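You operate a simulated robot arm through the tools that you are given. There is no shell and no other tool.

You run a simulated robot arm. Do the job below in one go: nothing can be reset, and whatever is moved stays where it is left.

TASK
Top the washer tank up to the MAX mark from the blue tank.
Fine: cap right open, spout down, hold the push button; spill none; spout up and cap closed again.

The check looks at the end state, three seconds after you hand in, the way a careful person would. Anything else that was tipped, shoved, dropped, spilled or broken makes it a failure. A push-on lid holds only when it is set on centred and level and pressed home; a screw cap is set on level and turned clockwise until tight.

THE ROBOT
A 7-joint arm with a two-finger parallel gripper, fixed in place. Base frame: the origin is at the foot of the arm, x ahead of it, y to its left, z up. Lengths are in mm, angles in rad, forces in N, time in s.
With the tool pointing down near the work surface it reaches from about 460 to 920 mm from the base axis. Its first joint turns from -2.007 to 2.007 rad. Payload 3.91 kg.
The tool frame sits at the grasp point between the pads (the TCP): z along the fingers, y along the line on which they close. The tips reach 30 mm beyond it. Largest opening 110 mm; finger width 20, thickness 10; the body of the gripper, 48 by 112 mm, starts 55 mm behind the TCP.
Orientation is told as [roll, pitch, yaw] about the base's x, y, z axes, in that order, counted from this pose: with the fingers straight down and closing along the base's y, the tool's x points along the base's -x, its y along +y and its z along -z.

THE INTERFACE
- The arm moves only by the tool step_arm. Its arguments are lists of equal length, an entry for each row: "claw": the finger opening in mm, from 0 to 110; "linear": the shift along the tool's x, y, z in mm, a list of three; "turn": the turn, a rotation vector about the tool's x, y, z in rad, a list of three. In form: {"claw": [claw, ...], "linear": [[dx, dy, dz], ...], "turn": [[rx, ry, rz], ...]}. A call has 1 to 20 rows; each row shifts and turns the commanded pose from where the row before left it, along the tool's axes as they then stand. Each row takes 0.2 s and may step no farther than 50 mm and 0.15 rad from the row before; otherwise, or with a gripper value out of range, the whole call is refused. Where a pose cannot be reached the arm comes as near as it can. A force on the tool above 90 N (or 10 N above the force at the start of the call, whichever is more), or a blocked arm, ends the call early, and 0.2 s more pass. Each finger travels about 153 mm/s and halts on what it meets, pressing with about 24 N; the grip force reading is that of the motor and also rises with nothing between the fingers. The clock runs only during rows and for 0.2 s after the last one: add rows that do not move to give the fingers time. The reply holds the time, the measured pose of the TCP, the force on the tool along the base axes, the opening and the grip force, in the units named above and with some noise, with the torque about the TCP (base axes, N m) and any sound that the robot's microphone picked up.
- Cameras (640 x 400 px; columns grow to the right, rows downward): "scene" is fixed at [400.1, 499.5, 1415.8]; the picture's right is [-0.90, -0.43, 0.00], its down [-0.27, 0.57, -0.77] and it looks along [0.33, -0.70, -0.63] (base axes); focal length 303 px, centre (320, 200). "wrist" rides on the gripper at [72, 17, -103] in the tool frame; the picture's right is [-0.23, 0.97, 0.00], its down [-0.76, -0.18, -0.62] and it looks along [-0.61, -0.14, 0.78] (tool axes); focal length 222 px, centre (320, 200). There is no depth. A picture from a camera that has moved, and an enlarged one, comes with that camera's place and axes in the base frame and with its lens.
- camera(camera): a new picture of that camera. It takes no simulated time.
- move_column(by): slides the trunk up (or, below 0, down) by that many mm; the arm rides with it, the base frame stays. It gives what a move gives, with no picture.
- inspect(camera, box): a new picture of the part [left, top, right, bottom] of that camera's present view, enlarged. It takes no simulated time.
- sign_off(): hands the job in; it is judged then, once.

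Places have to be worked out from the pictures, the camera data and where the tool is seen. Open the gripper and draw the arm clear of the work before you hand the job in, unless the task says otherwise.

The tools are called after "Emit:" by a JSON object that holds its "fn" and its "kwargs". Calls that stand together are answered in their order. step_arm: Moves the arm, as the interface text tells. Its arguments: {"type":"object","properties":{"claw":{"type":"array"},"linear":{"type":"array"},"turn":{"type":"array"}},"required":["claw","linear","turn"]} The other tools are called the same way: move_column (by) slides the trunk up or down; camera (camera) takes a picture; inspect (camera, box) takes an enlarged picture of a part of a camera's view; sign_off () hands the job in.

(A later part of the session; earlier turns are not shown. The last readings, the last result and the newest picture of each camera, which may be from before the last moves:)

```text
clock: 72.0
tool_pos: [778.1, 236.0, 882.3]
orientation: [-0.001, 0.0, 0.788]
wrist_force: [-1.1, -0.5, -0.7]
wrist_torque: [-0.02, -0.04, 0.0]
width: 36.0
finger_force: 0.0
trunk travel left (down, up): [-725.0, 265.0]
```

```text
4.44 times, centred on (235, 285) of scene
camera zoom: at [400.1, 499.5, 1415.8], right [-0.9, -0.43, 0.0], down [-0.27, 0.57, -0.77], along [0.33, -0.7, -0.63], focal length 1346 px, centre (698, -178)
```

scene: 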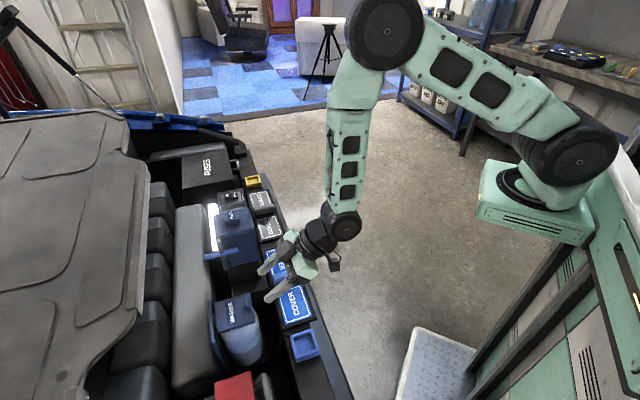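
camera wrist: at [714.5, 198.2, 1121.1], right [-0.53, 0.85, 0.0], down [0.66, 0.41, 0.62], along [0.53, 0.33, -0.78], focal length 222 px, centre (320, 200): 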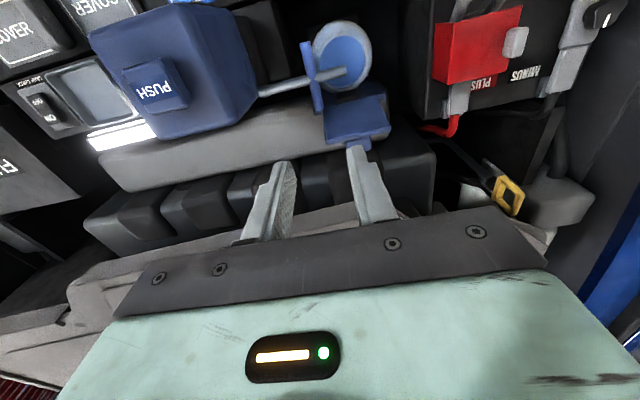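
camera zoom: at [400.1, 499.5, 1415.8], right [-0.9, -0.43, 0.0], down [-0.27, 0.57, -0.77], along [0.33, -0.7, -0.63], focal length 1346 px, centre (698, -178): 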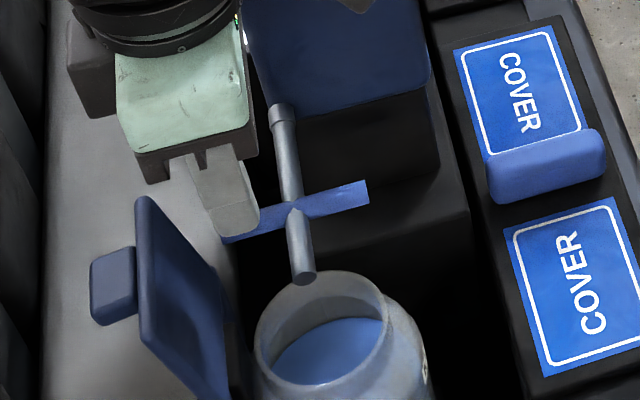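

The bar is ~3 mm off the tool axis; I correct and descend so the bar sits well up between the pads, then close.

Emit:
{"fn": "step_arm", "kwargs": {"claw": [36, 36, 36, 36, 24, 14, 6, 6, 6], "linear": [[0, -2.7, 15], [0, 0, 20], [0, 0, 15], [0, 0, 9], [0, 0, 0], [0, 0, 0], [0, 0, 0], [0, 0, 0], [0, 0, 0]], "turn": [[0, 0, 0], [0, 0, 0], [0, 0, 0], [0, 0, 0], [0, 0, 0], [0, 0, 0], [0, 0, 0], [0, 0, 0], [0, 0, 0]]}}

Emit:
{"fn": "inspect", "kwargs": {"camera": "wrist", "box": [250, 40, 410, 220]}}

Emit:
{"fn": "inspect", "kwargs": {"camera": "scene", "box": [190, 240, 280, 330]}}

```text
clock: 74.0
tool_pos: [779.4, 233.9, 822.9]
orientation: [0.001, 0.0, 0.787]
wrist_force: [-7.1, 6.3, 0.1]
wrist_torque: [0.19, -0.13, -0.08]
width: 12.6
finger_force: 44.9
trunk travel left (down, up): [-725.0, 265.0]
```

```text
2.22 times, centred on (330, 130) of wrist
camera zoom: at [715.5, 193.9, 926.2], right [-0.53, 0.85, 0.0], down [0.66, 0.41, 0.62], along [0.53, 0.33, -0.78], focal length 494 px, centre (298, 356)
```

zoom: 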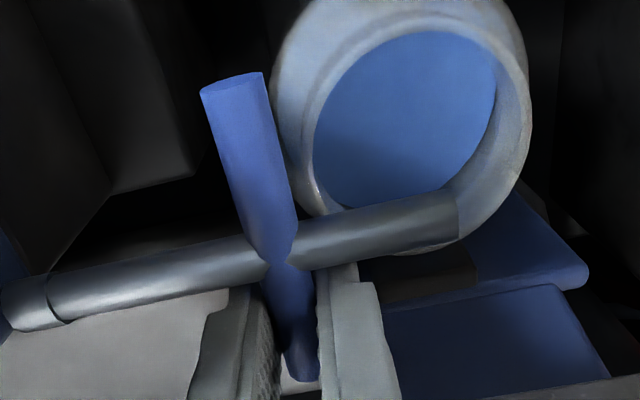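

```text
4.44 times, centred on (235, 285) of scene
camera zoom: at [400.1, 499.5, 1415.8], right [-0.9, -0.43, 0.0], down [-0.27, 0.57, -0.77], along [0.33, -0.7, -0.63], focal length 1346 px, centre (698, -178)
```

zoom: 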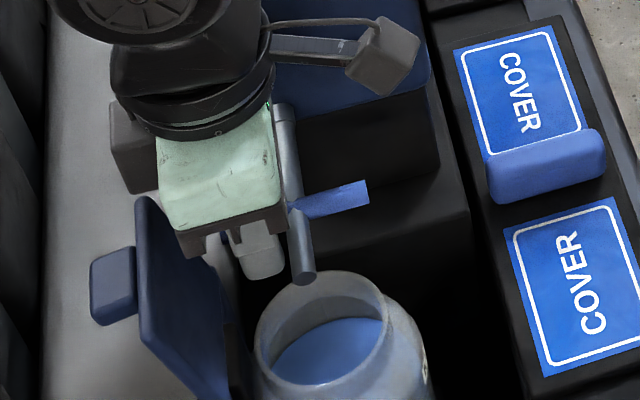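

The bar is gripped (12.6 mm). I start raising along the arc in small steps and read the force.

Emit:
{"fn": "step_arm", "kwargs": {"claw": [4, 4], "linear": [[0, 0.6, -5], [0, -0.6, -5]], "turn": [[0, 0, 0], [0, 0, 0]]}}

Emit:
{"fn": "inspect", "kwargs": {"camera": "scene", "box": [190, 240, 280, 330]}}

```text
clock: 74.6
tool_pos: [779.3, 233.5, 831.9]
orientation: [0.0, 0.002, 0.787]
wrist_force: [-9.9, 6.6, -0.6]
wrist_torque: [-0.15, 0.33, -0.04]
width: 12.6
finger_force: 45.1
trunk travel left (down, up): [-725.0, 265.0]
```

```text
4.44 times, centred on (235, 285) of scene
camera zoom: at [400.1, 499.5, 1415.8], right [-0.9, -0.43, 0.0], down [-0.27, 0.57, -0.77], along [0.33, -0.7, -0.63], focal length 1346 px, centre (698, -178)
```

zoom: 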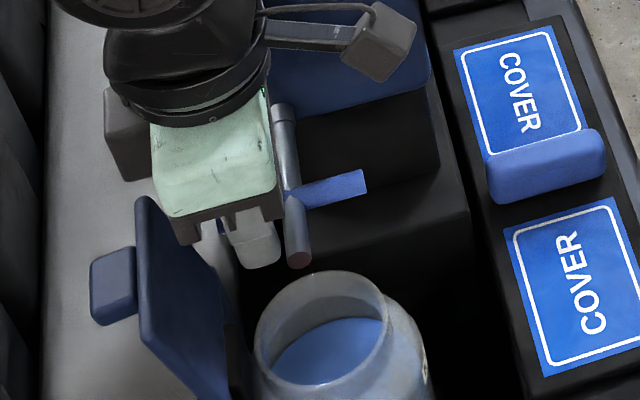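

The spout is lifting; a side force suggests the arc is slightly wider, so I adjust and continue to about 60°.

Emit:
{"fn": "step_arm", "kwargs": {"claw": [4, 4, 4, 4], "linear": [[0, -0.2, -5.1], [0, -1.0, -5.0], [0, -2.0, -4.8], [0, -2.4, -4.7]], "turn": [[0, 0, 0], [0, 0, 0], [0, 0, 0], [0, 0, 0]]}}

Emit:
{"fn": "inspect", "kwargs": {"camera": "scene", "box": [190, 230, 280, 320]}}

Emit:
{"fn": "inspect", "kwargs": {"camera": "wrist", "box": [250, 40, 410, 220]}}

```text
clock: 75.6
tool_pos: [785.1, 228.3, 852.2]
orientation: [0.0, -0.003, 0.786]
wrist_force: [-17.7, 2.1, 4.0]
wrist_torque: [-0.02, 0.33, -0.02]
width: 12.1
finger_force: 45.0
trunk travel left (down, up): [-725.0, 265.0]
```

```text
4.44 times, centred on (235, 275) of scene
camera zoom: at [400.1, 499.5, 1415.8], right [-0.9, -0.43, 0.0], down [-0.27, 0.57, -0.77], along [0.33, -0.7, -0.63], focal length 1346 px, centre (698, -133)
```

zoom: 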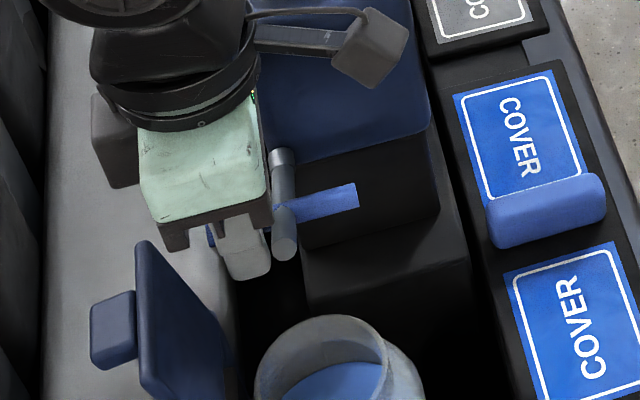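

```text
2.22 times, centred on (330, 130) of wrist
camera zoom: at [720.3, 189.4, 955.5], right [-0.53, 0.85, 0.0], down [0.66, 0.41, 0.62], along [0.53, 0.33, -0.78], focal length 494 px, centre (298, 356)
```

zoom: 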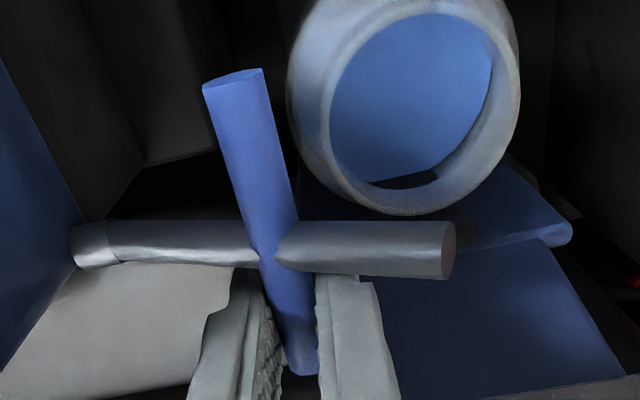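

Raising nicely; the side load says my arc is a little tight, so I bias outward and continue to about 40°.

Emit:
{"fn": "step_arm", "kwargs": {"claw": [4, 4, 4, 4], "linear": [[0, -1.8, -5.0], [0, -2.9, -4.9], [0, -3.6, -4.2], [0, -4.0, -3.8]], "turn": [[0, 0, 0], [0, 0, 0], [0, 0, 0], [0, 0, 0]]}}

Emit:
{"fn": "inspect", "kwargs": {"camera": "scene", "box": [190, 220, 280, 310]}}

Emit:
{"fn": "inspect", "kwargs": {"camera": "wrist", "box": [250, 40, 410, 220]}}

```text
clock: 76.6
tool_pos: [793.2, 220.3, 869.6]
orientation: [-0.001, -0.003, 0.785]
wrist_force: [-5.0, 4.9, 3.7]
wrist_torque: [0.3, 0.03, -0.06]
width: 12.4
finger_force: 44.7
trunk travel left (down, up): [-725.0, 265.0]
```

```text
4.44 times, centred on (235, 265) of scene
camera zoom: at [400.1, 499.5, 1415.8], right [-0.9, -0.43, 0.0], down [-0.27, 0.57, -0.77], along [0.33, -0.7, -0.63], focal length 1346 px, centre (698, -89)
```

zoom: 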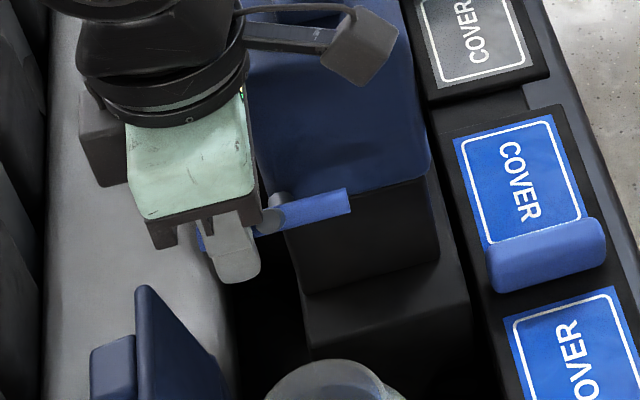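

```text
2.22 times, centred on (330, 130) of wrist
camera zoom: at [729.4, 180.5, 973.1], right [-0.53, 0.85, 0.0], down [0.66, 0.41, 0.63], along [0.53, 0.33, -0.78], focal length 494 px, centre (298, 356)
```

zoom: 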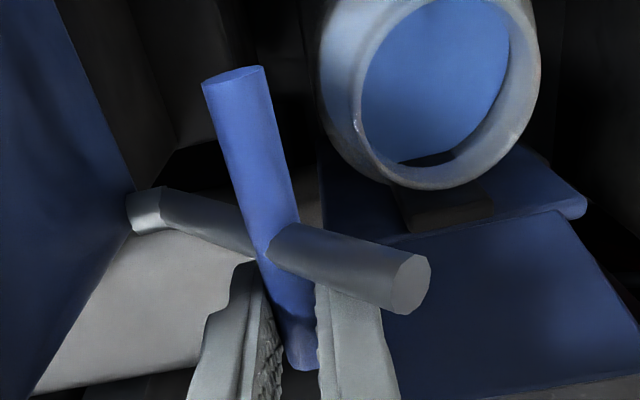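

The spout is at about 45° and the fitted arc radius is ≈64.5 mm. I continue to nearly upright.

Emit:
{"fn": "step_arm", "kwargs": {"claw": [4, 4, 4, 4, 4], "linear": [[0, -3.6, -3.2], [0, -3.8, -2.9], [0, -4.8, -3.0], [0, -4.9, -2.7], [0, -5.2, -2.1]], "turn": [[0, 0, 0], [0, 0, 0], [0, 0, 0], [0, 0, 0], [0, 0, 0]]}}

Emit:
{"fn": "inspect", "kwargs": {"camera": "scene", "box": [190, 200, 280, 290]}}

Emit:
{"fn": "inspect", "kwargs": {"camera": "wrist", "box": [250, 40, 410, 220]}}

```text
clock: 77.8
tool_pos: [809.4, 203.7, 882.6]
orientation: [0.0, -0.002, 0.786]
wrist_force: [2.9, 7.8, -1.5]
wrist_torque: [0.28, -0.03, -0.04]
width: 12.1
finger_force: 45.0
trunk travel left (down, up): [-725.0, 265.0]
```

```text
4.44 times, centred on (235, 245) of scene
camera zoom: at [400.1, 499.5, 1415.8], right [-0.9, -0.43, 0.0], down [-0.27, 0.57, -0.77], along [0.33, -0.7, -0.63], focal length 1346 px, centre (698, 0)
```

zoom: 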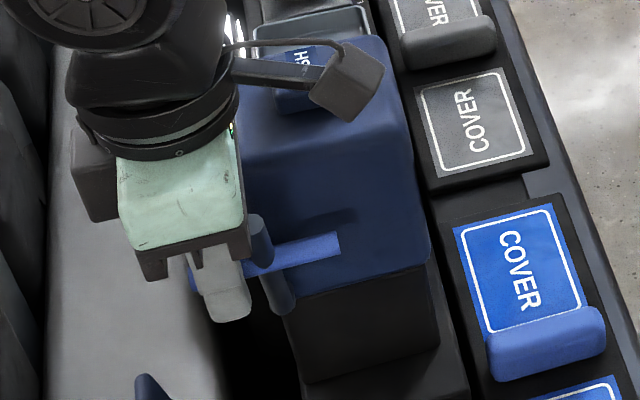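

```text
2.22 times, centred on (330, 130) of wrist
camera zoom: at [745.2, 164.8, 986.0], right [-0.53, 0.85, 0.0], down [0.66, 0.41, 0.62], along [0.53, 0.33, -0.78], focal length 494 px, centre (298, 356)
```

zoom: 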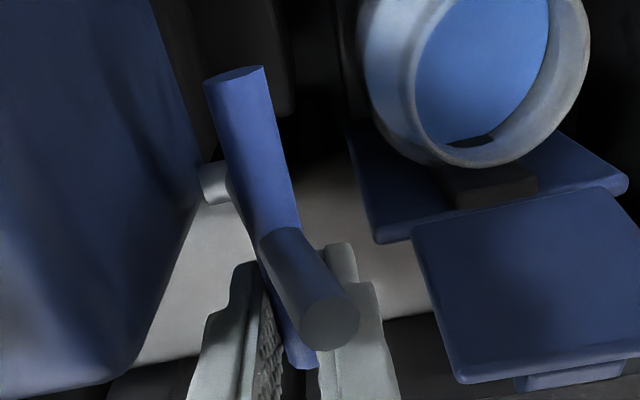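

About 15–20° from upright. I continue the last stretch and watch for the stop.

Emit:
{"fn": "step_arm", "kwargs": {"claw": [4, 4, 4], "linear": [[0, -5.2, -1.4], [0, -5.2, -0.9], [0, -3.4, -0.3]], "turn": [[0, 0, 0], [0, 0, 0], [0, 0, 0]]}}

Emit:
{"fn": "inspect", "kwargs": {"camera": "scene", "box": [190, 200, 280, 290]}}

Emit:
{"fn": "inspect", "kwargs": {"camera": "wrist", "box": [250, 40, 410, 220]}}

```text
clock: 78.6
tool_pos: [818.1, 194.4, 885.5]
orientation: [-0.002, 0.001, 0.788]
wrist_force: [2.1, 7.5, 3.1]
wrist_torque: [0.11, 0.16, -0.03]
width: 12.1
finger_force: 45.0
trunk travel left (down, up): [-725.0, 265.0]
```

```text
4.44 times, centred on (235, 245) of scene
camera zoom: at [400.1, 499.5, 1415.8], right [-0.9, -0.43, 0.0], down [-0.27, 0.57, -0.77], along [0.33, -0.7, -0.63], focal length 1346 px, centre (698, 0)
```

zoom: 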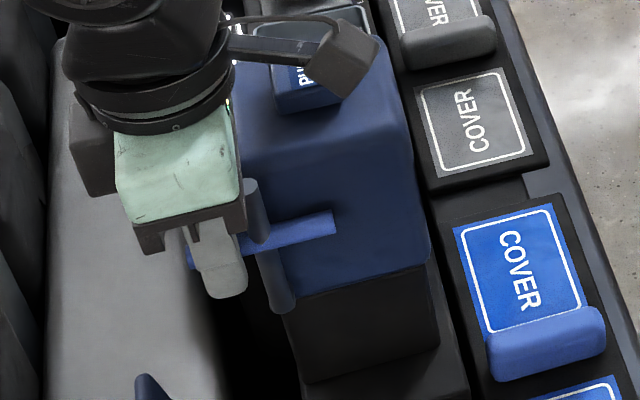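

```text
2.22 times, centred on (330, 130) of wrist
camera zoom: at [754.8, 155.2, 989.2], right [-0.53, 0.85, 0.0], down [0.66, 0.41, 0.62], along [0.53, 0.33, -0.78], focal length 494 px, centre (298, 356)
```

zoom: 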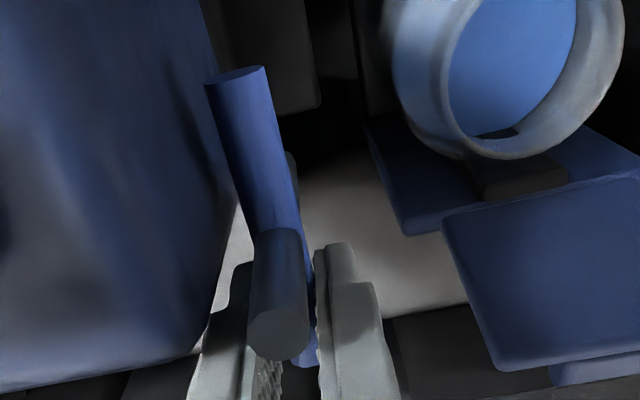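

The spout looks upright (TCP e1≈441 vs 442.2 when first gripped). I nudge 1.5 mm more to seat it at its original position.

Emit:
{"fn": "step_arm", "kwargs": {"claw": [4, 4], "linear": [[0, -1.5, 0], [0, 0, 0]], "turn": [[0, 0, 0], [0, 0, 0]]}}

Emit:
{"fn": "inspect", "kwargs": {"camera": "scene", "box": [190, 190, 290, 290]}}

```text
clock: 79.2
tool_pos: [818.9, 192.6, 884.7]
orientation: [0.001, 0.002, 0.787]
wrist_force: [-2.7, 3.1, 3.5]
wrist_torque: [-0.02, 0.08, -0.06]
width: 11.8
finger_force: 44.9
trunk travel left (down, up): [-725.0, 265.0]
```

```text
4.00 times, centred on (240, 240) of scene
camera zoom: at [400.1, 499.5, 1415.8], right [-0.9, -0.43, 0.0], down [-0.27, 0.57, -0.77], along [0.33, -0.7, -0.63], focal length 1211 px, centre (640, 40)
```

zoom: 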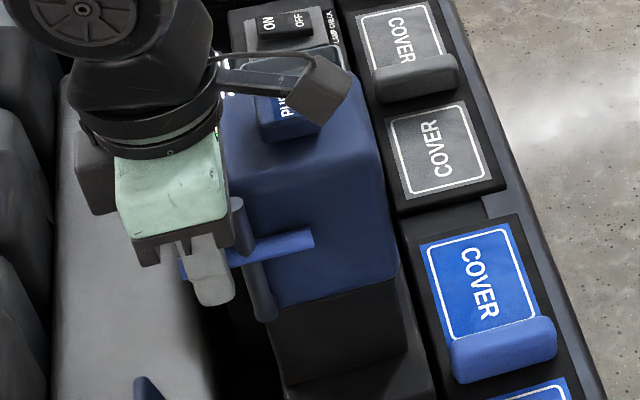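

Bar and tube now match the original upright picture. I open the fingers and lift straight off, then check it stays.

Emit:
{"fn": "step_arm", "kwargs": {"claw": [16, 24, 34, 34, 34, 34, 34], "linear": [[0, 0, 0], [0, 0, 0], [0, 0, 0], [0, 0, -30], [0, 0, -40], [0, 0, -40], [0, 0, -20]], "turn": [[0, 0, 0], [0, 0, 0], [0, 0, 0], [0, 0, 0], [0, 0, 0], [0, 0, 0], [0, 0, 0]]}}

Emit:
{"fn": "inspect", "kwargs": {"camera": "scene", "box": [190, 190, 290, 290]}}

Emit:
{"fn": "inspect", "kwargs": {"camera": "wrist", "box": [230, 20, 430, 200]}}

```text
clock: 80.8
tool_pos: [819.1, 195.0, 1013.8]
orientation: [0.0, 0.001, 0.786]
wrist_force: [0.8, -0.1, -0.3]
wrist_torque: [0.0, -0.01, -0.02]
width: 33.9
finger_force: 0.0
trunk travel left (down, up): [-725.0, 265.0]
```

```text
4.00 times, centred on (240, 240) of scene
camera zoom: at [400.1, 499.5, 1415.8], right [-0.9, -0.43, 0.0], down [-0.27, 0.57, -0.77], along [0.33, -0.7, -0.63], focal length 1211 px, centre (640, 40)
```

zoom: 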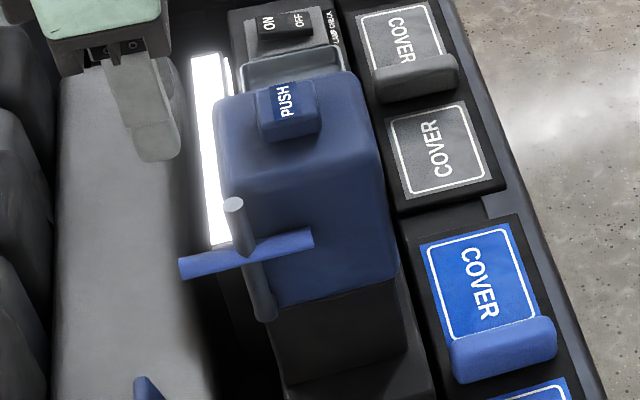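

```text
2.22 times, centred on (330, 110) of wrist
camera zoom: at [755.2, 156.2, 1118.1], right [-0.53, 0.85, 0.0], down [0.66, 0.41, 0.62], along [0.53, 0.33, -0.78], focal length 494 px, centre (298, 400)
```

zoom: 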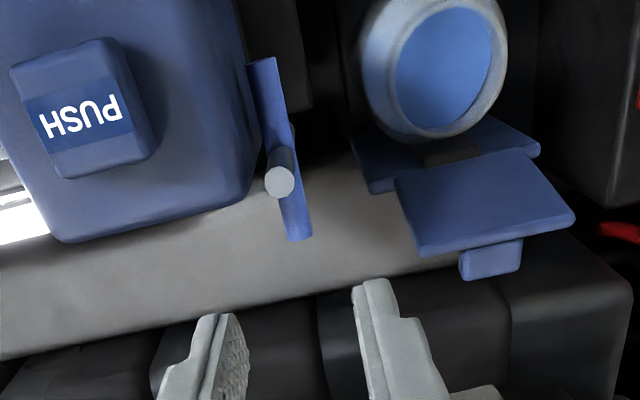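

The spout stands upright exactly as at the start. Now the lid: I close the fingers and move behind the open lid (e2≈795) to push it back over.

Emit:
{"fn": "step_arm", "kwargs": {"claw": [0, 0, 0, 0], "linear": [[-26, 32.4, 0], [-26, 32.4, 0], [-26, 32.5, 0], [0, 0, 45]], "turn": [[0, 0, 0], [0, 0, 0], [0, 0, 0], [0, 0, 0]]}}

Emit:
{"fn": "camera", "kwargs": {"camera": "wrist"}}

Emit:
{"fn": "inspect", "kwargs": {"camera": "scene", "box": [180, 240, 290, 350]}}

```text
clock: 81.8
tool_pos: [802.5, 302.2, 968.9]
orientation: [-0.001, -0.001, 0.787]
wrist_force: [-0.3, -0.1, 1.0]
wrist_torque: [0.05, 0.03, -0.03]
width: 0.1
finger_force: 24.4
out of reach, approached as far as the arm can: row 3
trunk travel left (down, up): [-725.0, 265.0]
```

```text
taken
camera wrist: at [738.7, 263.8, 1072.9], right [-0.53, 0.85, 0.0], down [0.66, 0.41, 0.62], along [0.53, 0.33, -0.78], focal length 222 px, centre (320, 200)
```

wrist: 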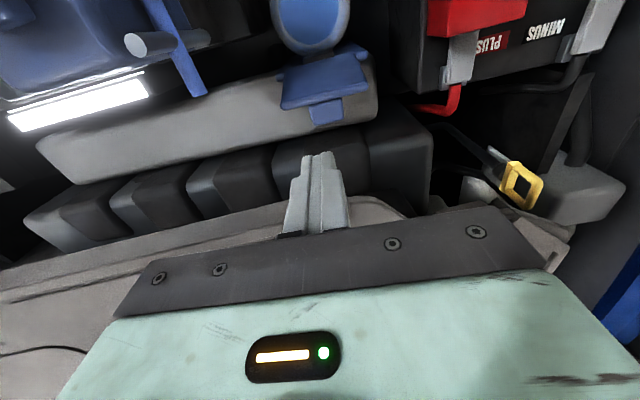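

```text
3.64 times, centred on (235, 295) of scene
camera zoom: at [400.1, 499.5, 1415.8], right [-0.9, -0.43, 0.0], down [-0.27, 0.57, -0.77], along [0.33, -0.7, -0.63], focal length 1101 px, centre (629, -146)
```

zoom: 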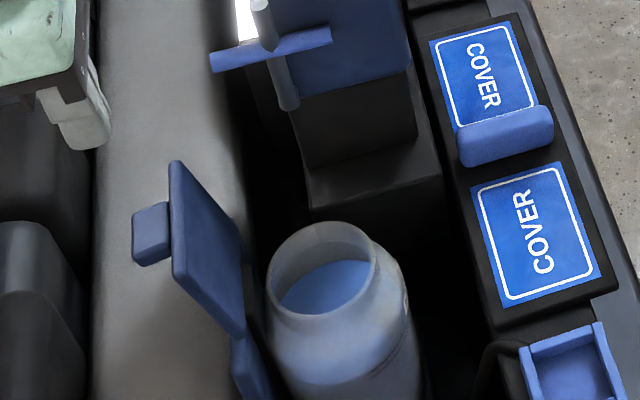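

The reach limit stopped me at e2≈781 up high. I go lower (tips still above the lid) and extend outward again.

Emit:
{"fn": "step_arm", "kwargs": {"claw": [0, 0, 0], "linear": [[0, 0, 32], [0, 0, 30], [-15, 9, 0]], "turn": [[0, 0, 0], [0, 0, 0], [0, 0, 0]]}}

Emit:
{"fn": "inspect", "kwargs": {"camera": "wrist", "box": [230, 20, 430, 200]}}

Emit:
{"fn": "inspect", "kwargs": {"camera": "scene", "box": [180, 240, 290, 350]}}

```text
clock: 82.6
tool_pos: [799.4, 312.0, 908.0]
orientation: [0.0, -0.002, 0.787]
wrist_force: [-0.1, -0.1, 0.6]
wrist_torque: [0.01, 0.0, 0.03]
width: 0.3
finger_force: 23.7
out of reach, approached as far as the arm can: row 3
trunk travel left (down, up): [-725.0, 265.0]
```

```text
2.22 times, centred on (330, 110) of wrist
camera zoom: at [735.8, 273.1, 1011.4], right [-0.53, 0.85, 0.0], down [0.66, 0.41, 0.62], along [0.53, 0.33, -0.78], focal length 494 px, centre (298, 400)
```

zoom: 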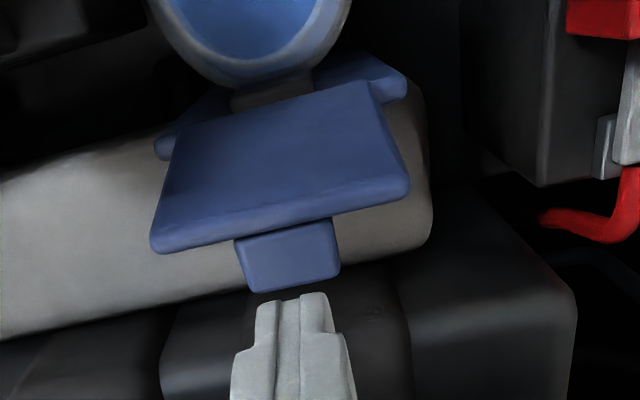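

```text
3.64 times, centred on (235, 295) of scene
camera zoom: at [400.1, 499.5, 1415.8], right [-0.9, -0.43, 0.0], down [-0.27, 0.57, -0.77], along [0.33, -0.7, -0.63], focal length 1101 px, centre (629, -146)
```

zoom: 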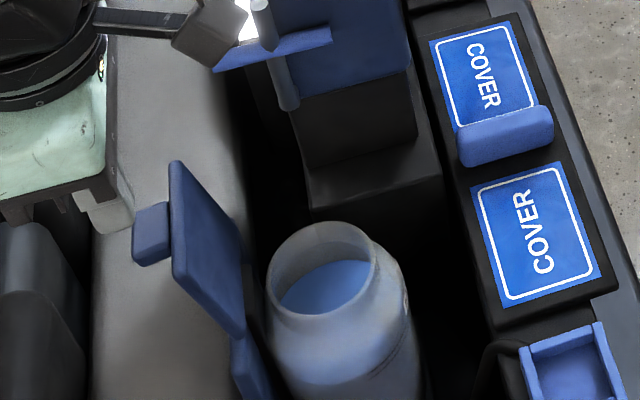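

The tab sticks out further than I can reach behind (limit e2≈786), so I'll push on the lid's back face beside the tab, on the battery side (e1≈316). I slide there at this height and check.

Emit:
{"fn": "step_arm", "kwargs": {"claw": [0, 0], "linear": [[0, 15, 0], [0, 14, 0]], "turn": [[0, 0, 0], [0, 0, 0]]}}

Emit:
{"fn": "inspect", "kwargs": {"camera": "wrist", "box": [230, 20, 430, 200]}}

Emit:
{"fn": "inspect", "kwargs": {"camera": "scene", "box": [180, 240, 290, 350]}}

```text
clock: 83.2
tool_pos: [778.0, 333.9, 908.2]
orientation: [0.0, 0.0, 0.787]
wrist_force: [0.7, 0.4, -0.1]
wrist_torque: [0.01, 0.0, 0.0]
width: 0.1
finger_force: 24.4
trunk travel left (down, up): [-725.0, 265.0]
```

```text
2.22 times, centred on (330, 110) of wrist
camera zoom: at [714.4, 295.0, 1011.9], right [-0.53, 0.85, 0.0], down [0.66, 0.41, 0.62], along [0.53, 0.33, -0.78], focal length 494 px, centre (298, 400)
```

zoom: 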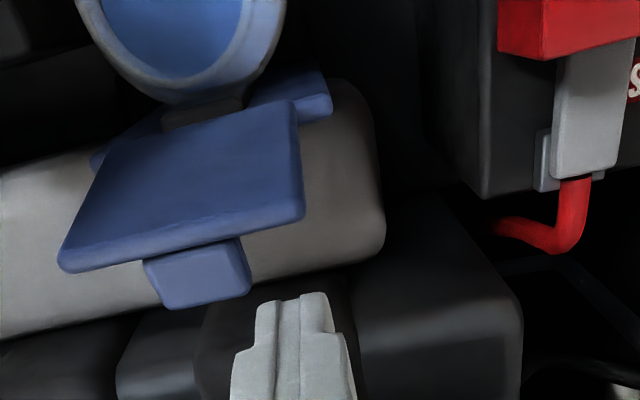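

```text
3.64 times, centred on (235, 295) of scene
camera zoom: at [400.1, 499.5, 1415.8], right [-0.9, -0.43, 0.0], down [-0.27, 0.57, -0.77], along [0.33, -0.7, -0.63], focal length 1101 px, centre (629, -146)
```

zoom: 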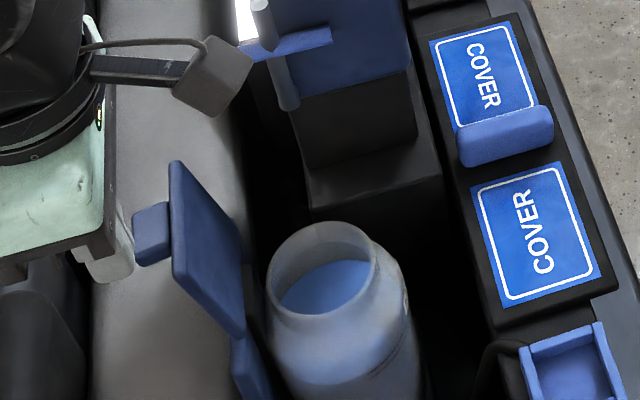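

The finger needs to be ~3.5 mm closer to the tab to be fully over the lid face. I shift, descend behind the lid and start pushing it toward the tank.

Emit:
{"fn": "step_arm", "kwargs": {"claw": [0, 0, 0], "linear": [[0, -3.5, 0], [0, 0, 22], [0, 0, 20]], "turn": [[0, 0, 0], [0, 0, 0], [0, 0, 0]]}}

Emit:
{"fn": "inspect", "kwargs": {"camera": "wrist", "box": [230, 20, 430, 200]}}

Emit:
{"fn": "inspect", "kwargs": {"camera": "scene", "box": [180, 240, 290, 350]}}

```text
clock: 84.0
tool_pos: [780.4, 332.3, 868.4]
orientation: [0.001, -0.001, 0.788]
wrist_force: [-0.2, -0.6, 0.0]
wrist_torque: [0.0, -0.02, 0.0]
width: 0.0
finger_force: 24.1
trunk travel left (down, up): [-725.0, 265.0]
```

```text
2.22 times, centred on (330, 110) of wrist
camera zoom: at [716.6, 293.4, 972.1], right [-0.53, 0.85, 0.0], down [0.66, 0.41, 0.62], along [0.53, 0.33, -0.78], focal length 494 px, centre (298, 400)
```

zoom: 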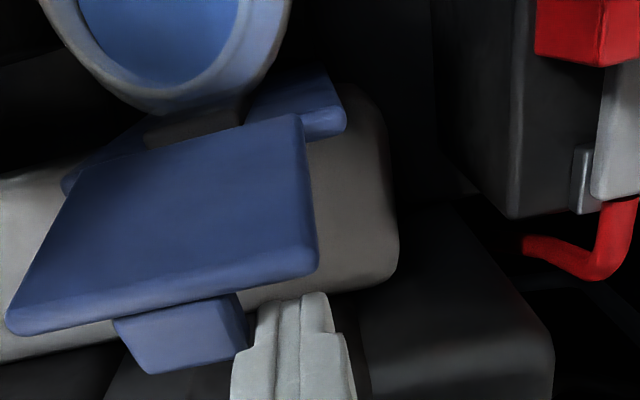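

```text
3.64 times, centred on (235, 295) of scene
camera zoom: at [400.1, 499.5, 1415.8], right [-0.9, -0.43, 0.0], down [-0.27, 0.57, -0.77], along [0.33, -0.7, -0.63], focal length 1101 px, centre (629, -146)
```

zoom: 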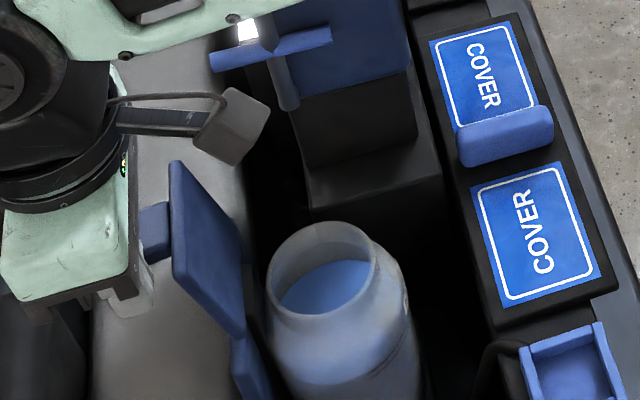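

The finger is behind the lid's back face beside the tab. I push toward the tank in 10 mm rows.

Emit:
{"fn": "step_arm", "kwargs": {"claw": [0, 0, 0], "linear": [[10, 0, 0], [10, 0, 0], [10, 0, 0]], "turn": [[0, 0, 0], [0, 0, 0], [0, 0, 0]]}}

Emit:
{"fn": "inspect", "kwargs": {"camera": "wrist", "box": [230, 20, 430, 200]}}

Emit:
{"fn": "inspect", "kwargs": {"camera": "scene", "box": [180, 240, 290, 350]}}

```text
clock: 84.8
tool_pos: [760.2, 311.3, 869.5]
orientation: [0.0, -0.005, 0.788]
wrist_force: [0.5, 1.2, 16.9]
wrist_torque: [-0.1, 0.12, 0.01]
width: 0.0
finger_force: 24.2
trunk travel left (down, up): [-725.0, 265.0]
```

```text
2.22 times, centred on (330, 110) of wrist
camera zoom: at [695.5, 271.6, 972.2], right [-0.53, 0.85, 0.0], down [0.66, 0.41, 0.63], along [0.53, 0.33, -0.78], focal length 494 px, centre (298, 400)
```

zoom: 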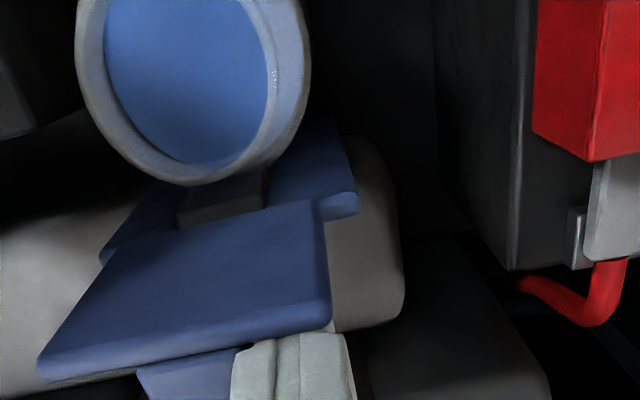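

```text
3.64 times, centred on (235, 295) of scene
camera zoom: at [400.1, 499.5, 1415.8], right [-0.9, -0.43, 0.0], down [-0.27, 0.57, -0.77], along [0.33, -0.7, -0.63], focal length 1101 px, centre (629, -146)
```

zoom: 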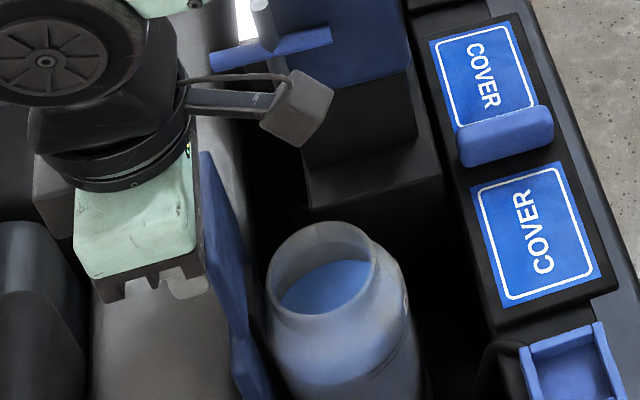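

The lid is nearly vertical, but there is a 17 N upward force on the tool I want to understand before going on. I zoom in.

Emit:
{"fn": "inspect", "kwargs": {"camera": "scene", "box": [195, 265, 265, 345]}}

Emit:
{"fn": "inspect", "kwargs": {"camera": "wrist", "box": [240, 100, 360, 220]}}

Emit:
{"fn": "camera", "kwargs": {"camera": "scene"}}

```text
5.00 times, centred on (230, 305) of scene
camera zoom: at [400.1, 499.5, 1415.8], right [-0.9, -0.43, 0.0], down [-0.27, 0.57, -0.77], along [0.33, -0.7, -0.63], focal length 1514 px, centre (770, -325)
```

zoom: 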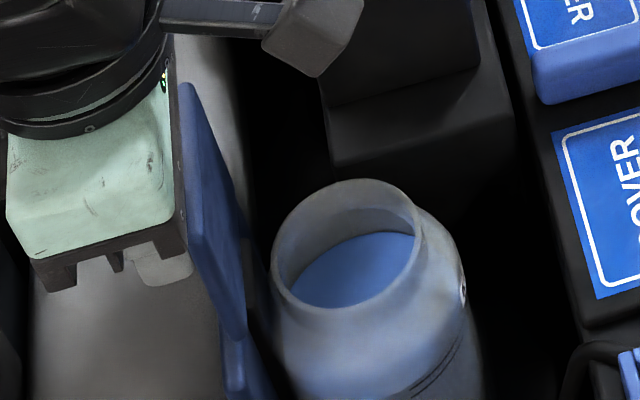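

```text
3.33 times, centred on (300, 160) of wrist
camera zoom: at [695.5, 271.6, 972.2], right [-0.53, 0.85, 0.0], down [0.66, 0.41, 0.63], along [0.53, 0.33, -0.78], focal length 740 px, centre (387, 333)
```

zoom: 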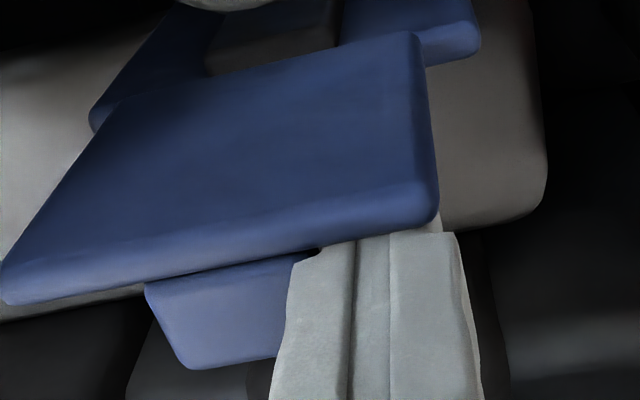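

```text
taken
```

scene: 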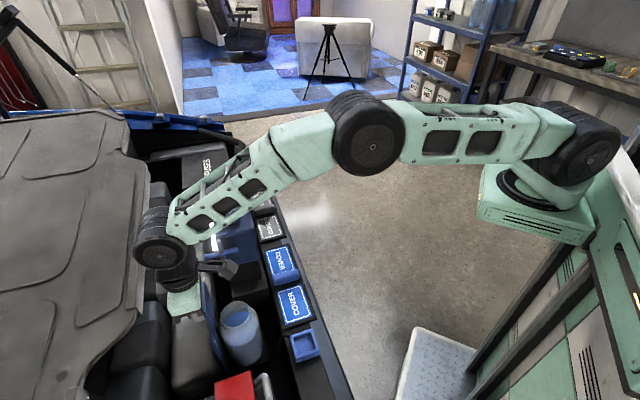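

The finger's edge seems to be catching the side of the tab as the lid comes up. I shift 4 mm away from the tab and see if the force clears.

Emit:
{"fn": "step_arm", "kwargs": {"claw": [0, 0], "linear": [[0, 2, -2], [0, 2, 0]], "turn": [[0, 0, 0], [0, 0, 0]]}}

Emit:
{"fn": "inspect", "kwargs": {"camera": "wrist", "box": [240, 100, 360, 220]}}

```text
clock: 85.4
tool_pos: [753.2, 314.3, 862.4]
orientation: [0.002, 0.006, 0.79]
wrist_force: [0.2, 0.5, -0.7]
wrist_torque: [-0.07, -0.05, 0.0]
width: 0.0
finger_force: 23.9
trunk travel left (down, up): [-725.0, 265.0]
```

```text
3.33 times, centred on (300, 160) of wrist
camera zoom: at [689.6, 274.4, 968.3], right [-0.53, 0.85, 0.0], down [0.67, 0.42, 0.62], along [0.52, 0.33, -0.79], focal length 740 px, centre (387, 333)
```

zoom: 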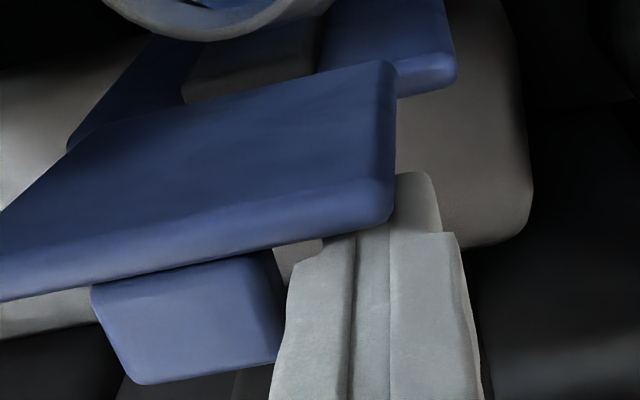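

The force is gone; the finger now pushes on the lid's edge region clear of the tab. I continue pushing in small steps.

Emit:
{"fn": "step_arm", "kwargs": {"claw": [0, 0], "linear": [[8, 0, 0], [8, 0, 0]], "turn": [[0, 0, 0], [0, 0, 0]]}}

Emit:
{"fn": "inspect", "kwargs": {"camera": "wrist", "box": [230, 20, 430, 200]}}

Emit:
{"fn": "inspect", "kwargs": {"camera": "scene", "box": [180, 240, 290, 350]}}

```text
clock: 86.0
tool_pos: [743.5, 301.8, 870.0]
orientation: [-0.001, 0.0, 0.787]
wrist_force: [0.2, -0.1, 0.0]
wrist_torque: [-0.04, 0.01, -0.01]
width: 0.0
finger_force: 24.5
trunk travel left (down, up): [-725.0, 265.0]
```

```text
2.22 times, centred on (330, 110) of wrist
camera zoom: at [679.9, 263.2, 973.6], right [-0.53, 0.85, 0.0], down [0.66, 0.41, 0.62], along [0.53, 0.33, -0.78], focal length 494 px, centre (298, 400)
```

zoom: 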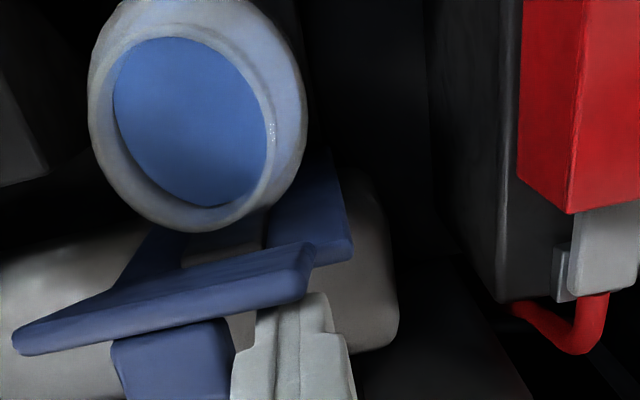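

```text
3.64 times, centred on (235, 295) of scene
camera zoom: at [400.1, 499.5, 1415.8], right [-0.9, -0.43, 0.0], down [-0.27, 0.57, -0.77], along [0.33, -0.7, -0.63], focal length 1101 px, centre (629, -146)
```

zoom: 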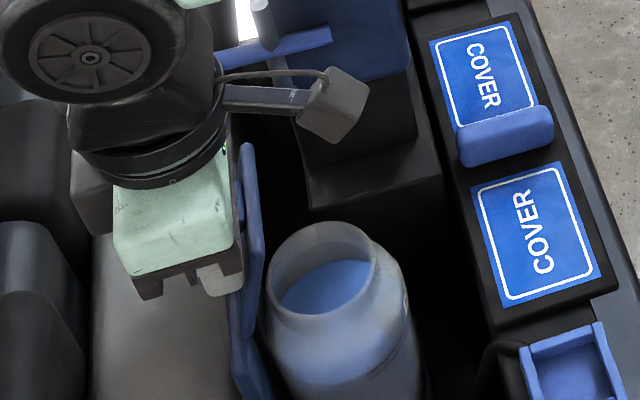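

The lid is now past vertical toward the tank, still resting by friction. I keep pushing it over.

Emit:
{"fn": "step_arm", "kwargs": {"claw": [0, 0], "linear": [[8, 0, 0], [8, 0, 0]], "turn": [[0, 0, 0], [0, 0, 0]]}}

Emit:
{"fn": "inspect", "kwargs": {"camera": "wrist", "box": [230, 20, 430, 200]}}

Emit:
{"fn": "inspect", "kwargs": {"camera": "scene", "box": [180, 240, 290, 350]}}

```text
clock: 86.6
tool_pos: [733.9, 290.4, 869.0]
orientation: [-0.001, 0.001, 0.788]
wrist_force: [-0.8, 0.3, 0.1]
wrist_torque: [0.0, 0.0, 0.02]
width: 0.0
finger_force: 24.0
trunk travel left (down, up): [-725.0, 265.0]
```

```text
2.22 times, centred on (330, 110) of wrist
camera zoom: at [669.8, 251.1, 972.6], right [-0.53, 0.85, 0.0], down [0.66, 0.41, 0.62], along [0.53, 0.33, -0.78], focal length 494 px, centre (298, 400)
```

zoom: 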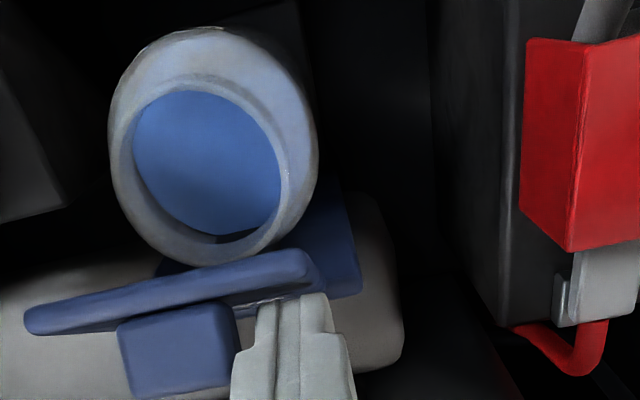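

```text
3.64 times, centred on (235, 295) of scene
camera zoom: at [400.1, 499.5, 1415.8], right [-0.9, -0.43, 0.0], down [-0.27, 0.57, -0.77], along [0.33, -0.7, -0.63], focal length 1101 px, centre (629, -146)
```

zoom: 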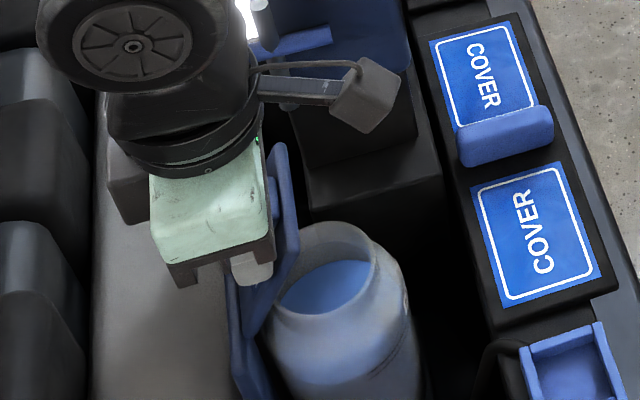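

The lid follows the finger, now leaning well toward the mouth. I keep pushing over.

Emit:
{"fn": "step_arm", "kwargs": {"claw": [0, 0, 0], "linear": [[8, 0, 0], [8, 0, 0], [8, 0, 0]], "turn": [[0, 0, 0], [0, 0, 0], [0, 0, 0]]}}

Emit:
{"fn": "inspect", "kwargs": {"camera": "wrist", "box": [230, 20, 430, 200]}}

Emit:
{"fn": "inspect", "kwargs": {"camera": "scene", "box": [180, 240, 290, 350]}}

```text
clock: 87.4
tool_pos: [715.5, 273.4, 869.6]
orientation: [-0.001, -0.003, 0.785]
wrist_force: [-0.1, 0.1, -0.5]
wrist_torque: [0.0, 0.0, 0.0]
width: 0.3
finger_force: 23.9
trunk travel left (down, up): [-725.0, 265.0]
```

```text
2.22 times, centred on (330, 110) of wrist
camera zoom: at [652.6, 234.6, 973.0], right [-0.53, 0.85, 0.0], down [0.66, 0.41, 0.62], along [0.53, 0.33, -0.78], focal length 494 px, centre (298, 400)
```

zoom: 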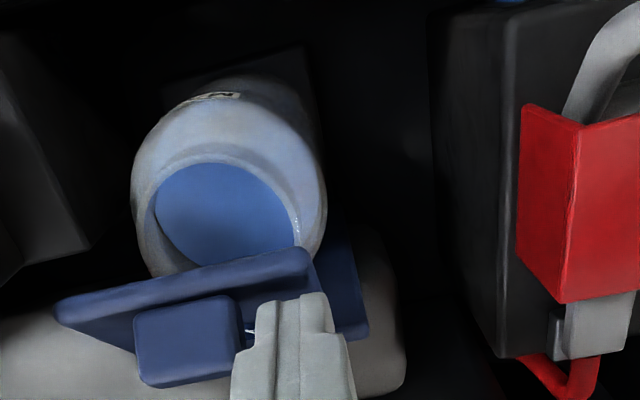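

```text
3.64 times, centred on (235, 295) of scene
camera zoom: at [400.1, 499.5, 1415.8], right [-0.9, -0.43, 0.0], down [-0.27, 0.57, -0.77], along [0.33, -0.7, -0.63], focal length 1101 px, centre (629, -146)
```

zoom: 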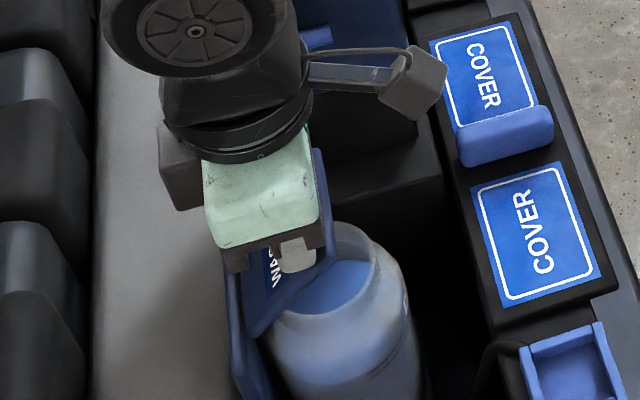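

The lid is at about 55° and coming down in a controlled way. I continue pushing over and downward.

Emit:
{"fn": "step_arm", "kwargs": {"claw": [0, 0, 0], "linear": [[7, 0, 4], [7, 0, 5], [6, 0, 6]], "turn": [[0, 0, 0], [0, 0, 0], [0, 0, 0]]}}

Emit:
{"fn": "inspect", "kwargs": {"camera": "wrist", "box": [230, 20, 430, 200]}}

Emit:
{"fn": "inspect", "kwargs": {"camera": "scene", "box": [180, 240, 290, 350]}}

```text
clock: 88.2
tool_pos: [703.8, 258.4, 854.9]
orientation: [0.0, 0.0, 0.786]
wrist_force: [1.1, 0.1, -0.2]
wrist_torque: [0.02, 0.01, 0.01]
width: 0.0
finger_force: 24.5
trunk travel left (down, up): [-725.0, 265.0]
```

```text
2.22 times, centred on (330, 110) of wrist
camera zoom: at [639.4, 219.4, 958.7], right [-0.53, 0.85, 0.0], down [0.66, 0.41, 0.62], along [0.53, 0.33, -0.78], focal length 494 px, centre (298, 400)
```

zoom: 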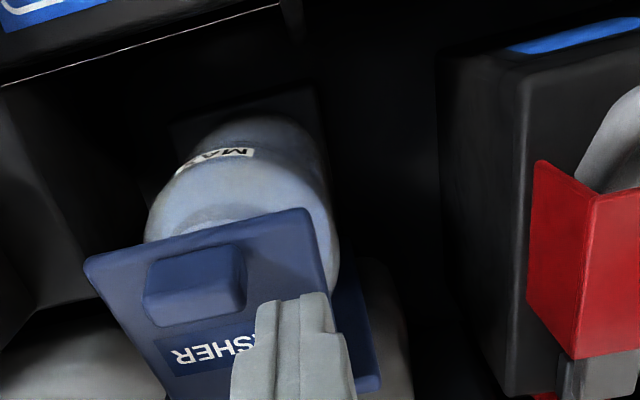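

```text
3.64 times, centred on (235, 295) of scene
camera zoom: at [400.1, 499.5, 1415.8], right [-0.9, -0.43, 0.0], down [-0.27, 0.57, -0.77], along [0.33, -0.7, -0.63], focal length 1101 px, centre (629, -146)
```

zoom: 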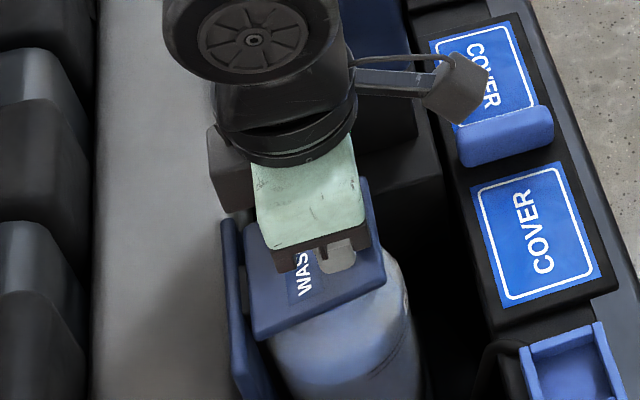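

The lid is almost down. I lift the gripper clear and inspect whether it's closed.

Emit:
{"fn": "step_arm", "kwargs": {"claw": [0, 0, 0, 0], "linear": [[0, 0, -25], [0, 0, -30], [0, 0, -30], [0, 0, 0]], "turn": [[0, 0, 0], [0, 0, 0], [0, 0, 0], [0, 0, 0]]}}

Emit:
{"fn": "camera", "kwargs": {"camera": "wrist"}}

Emit:
{"fn": "inspect", "kwargs": {"camera": "scene", "box": [205, 270, 275, 350]}}

```text
clock: 89.2
tool_pos: [701.9, 259.1, 941.6]
orientation: [-0.002, 0.0, 0.787]
wrist_force: [0.0, 0.2, -0.3]
wrist_torque: [-0.01, 0.0, -0.05]
width: 0.0
finger_force: 24.0
trunk travel left (down, up): [-725.0, 265.0]
```

```text
taken
camera wrist: at [638.3, 220.4, 1045.2], right [-0.53, 0.85, 0.0], down [0.66, 0.41, 0.62], along [0.53, 0.33, -0.78], focal length 222 px, centre (320, 200)
```

wrist: 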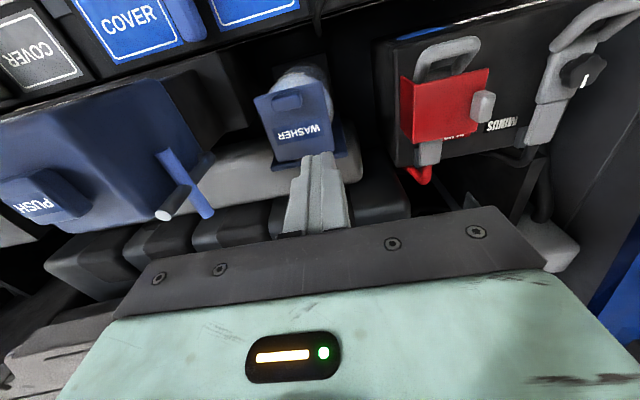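

```text
5.00 times, centred on (240, 310) of scene
camera zoom: at [400.1, 499.5, 1415.8], right [-0.9, -0.43, 0.0], down [-0.27, 0.57, -0.77], along [0.33, -0.7, -0.63], focal length 1514 px, centre (720, -350)
```

zoom: 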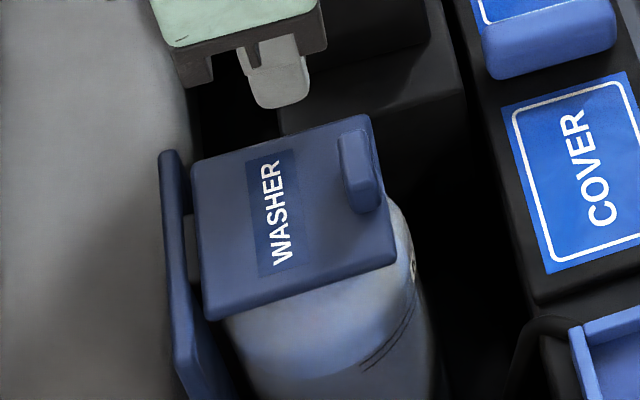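

The lid is closed with its corners exactly where they were at the start. To make sure it's home I press lightly on the lid with closed fingers.

Emit:
{"fn": "step_arm", "kwargs": {"claw": [0, 0, 0, 0, 0], "linear": [[-8, -31, 0], [0, 0, 40], [0, 0, 40], [0, 0, 25], [0, 0, 10]], "turn": [[0, 0, 0], [0, 0, 0], [0, 0, 0], [0, 0, 0], [0, 0, 0]]}}

Emit:
{"fn": "inspect", "kwargs": {"camera": "scene", "box": [205, 270, 275, 350]}}

```text
clock: 90.4
tool_pos: [730.6, 243.2, 825.6]
orientation: [0.001, -0.002, 0.787]
wrist_force: [-0.5, 0.0, 0.1]
wrist_torque: [0.03, 0.01, -0.01]
width: 0.2
finger_force: 24.0
trunk travel left (down, up): [-725.0, 265.0]
```

```text
5.00 times, centred on (240, 310) of scene
camera zoom: at [400.1, 499.5, 1415.8], right [-0.9, -0.43, 0.0], down [-0.27, 0.57, -0.77], along [0.33, -0.7, -0.63], focal length 1514 px, centre (720, -350)
```

zoom: 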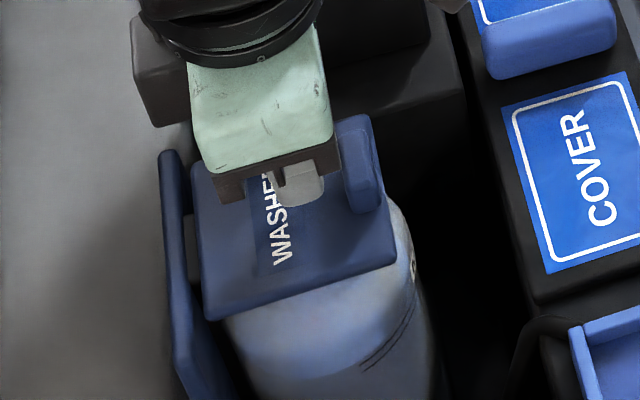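

Tips at z≈796, just above the lid centre. I go down in 4 mm steps until I feel it.

Emit:
{"fn": "step_arm", "kwargs": {"claw": [0, 0, 0], "linear": [[0, 0, 4], [0, 0, 4], [0, 0, 3]], "turn": [[0, 0, 0], [0, 0, 0], [0, 0, 0]]}}

```text
clock: 91.2
tool_pos: [731.4, 243.5, 813.1]
orientation: [-0.001, -0.001, 0.787]
wrist_force: [0.1, -1.3, 0.7]
wrist_torque: [0.01, 0.02, -0.01]
width: 0.0
finger_force: 24.4
trunk travel left (down, up): [-725.0, 265.0]
```

No contact yet at tip z≈783; a few more small steps.

Emit:
{"fn": "step_arm", "kwargs": {"claw": [0, 0, 0], "linear": [[0, 0, 2.5], [0, 0, 2], [0, 0, 1.5]], "turn": [[0, 0, 0], [0, 0, 0], [0, 0, 0]]}}

```text
clock: 92.0
tool_pos: [730.9, 243.2, 812.5]
orientation: [0.0, -0.004, 0.787]
wrist_force: [-12.3, -7.6, 43.2]
wrist_torque: [0.06, 0.11, 0.06]
width: 0.0
finger_force: 23.9
trunk travel left (down, up): [-725.0, 265.0]
```

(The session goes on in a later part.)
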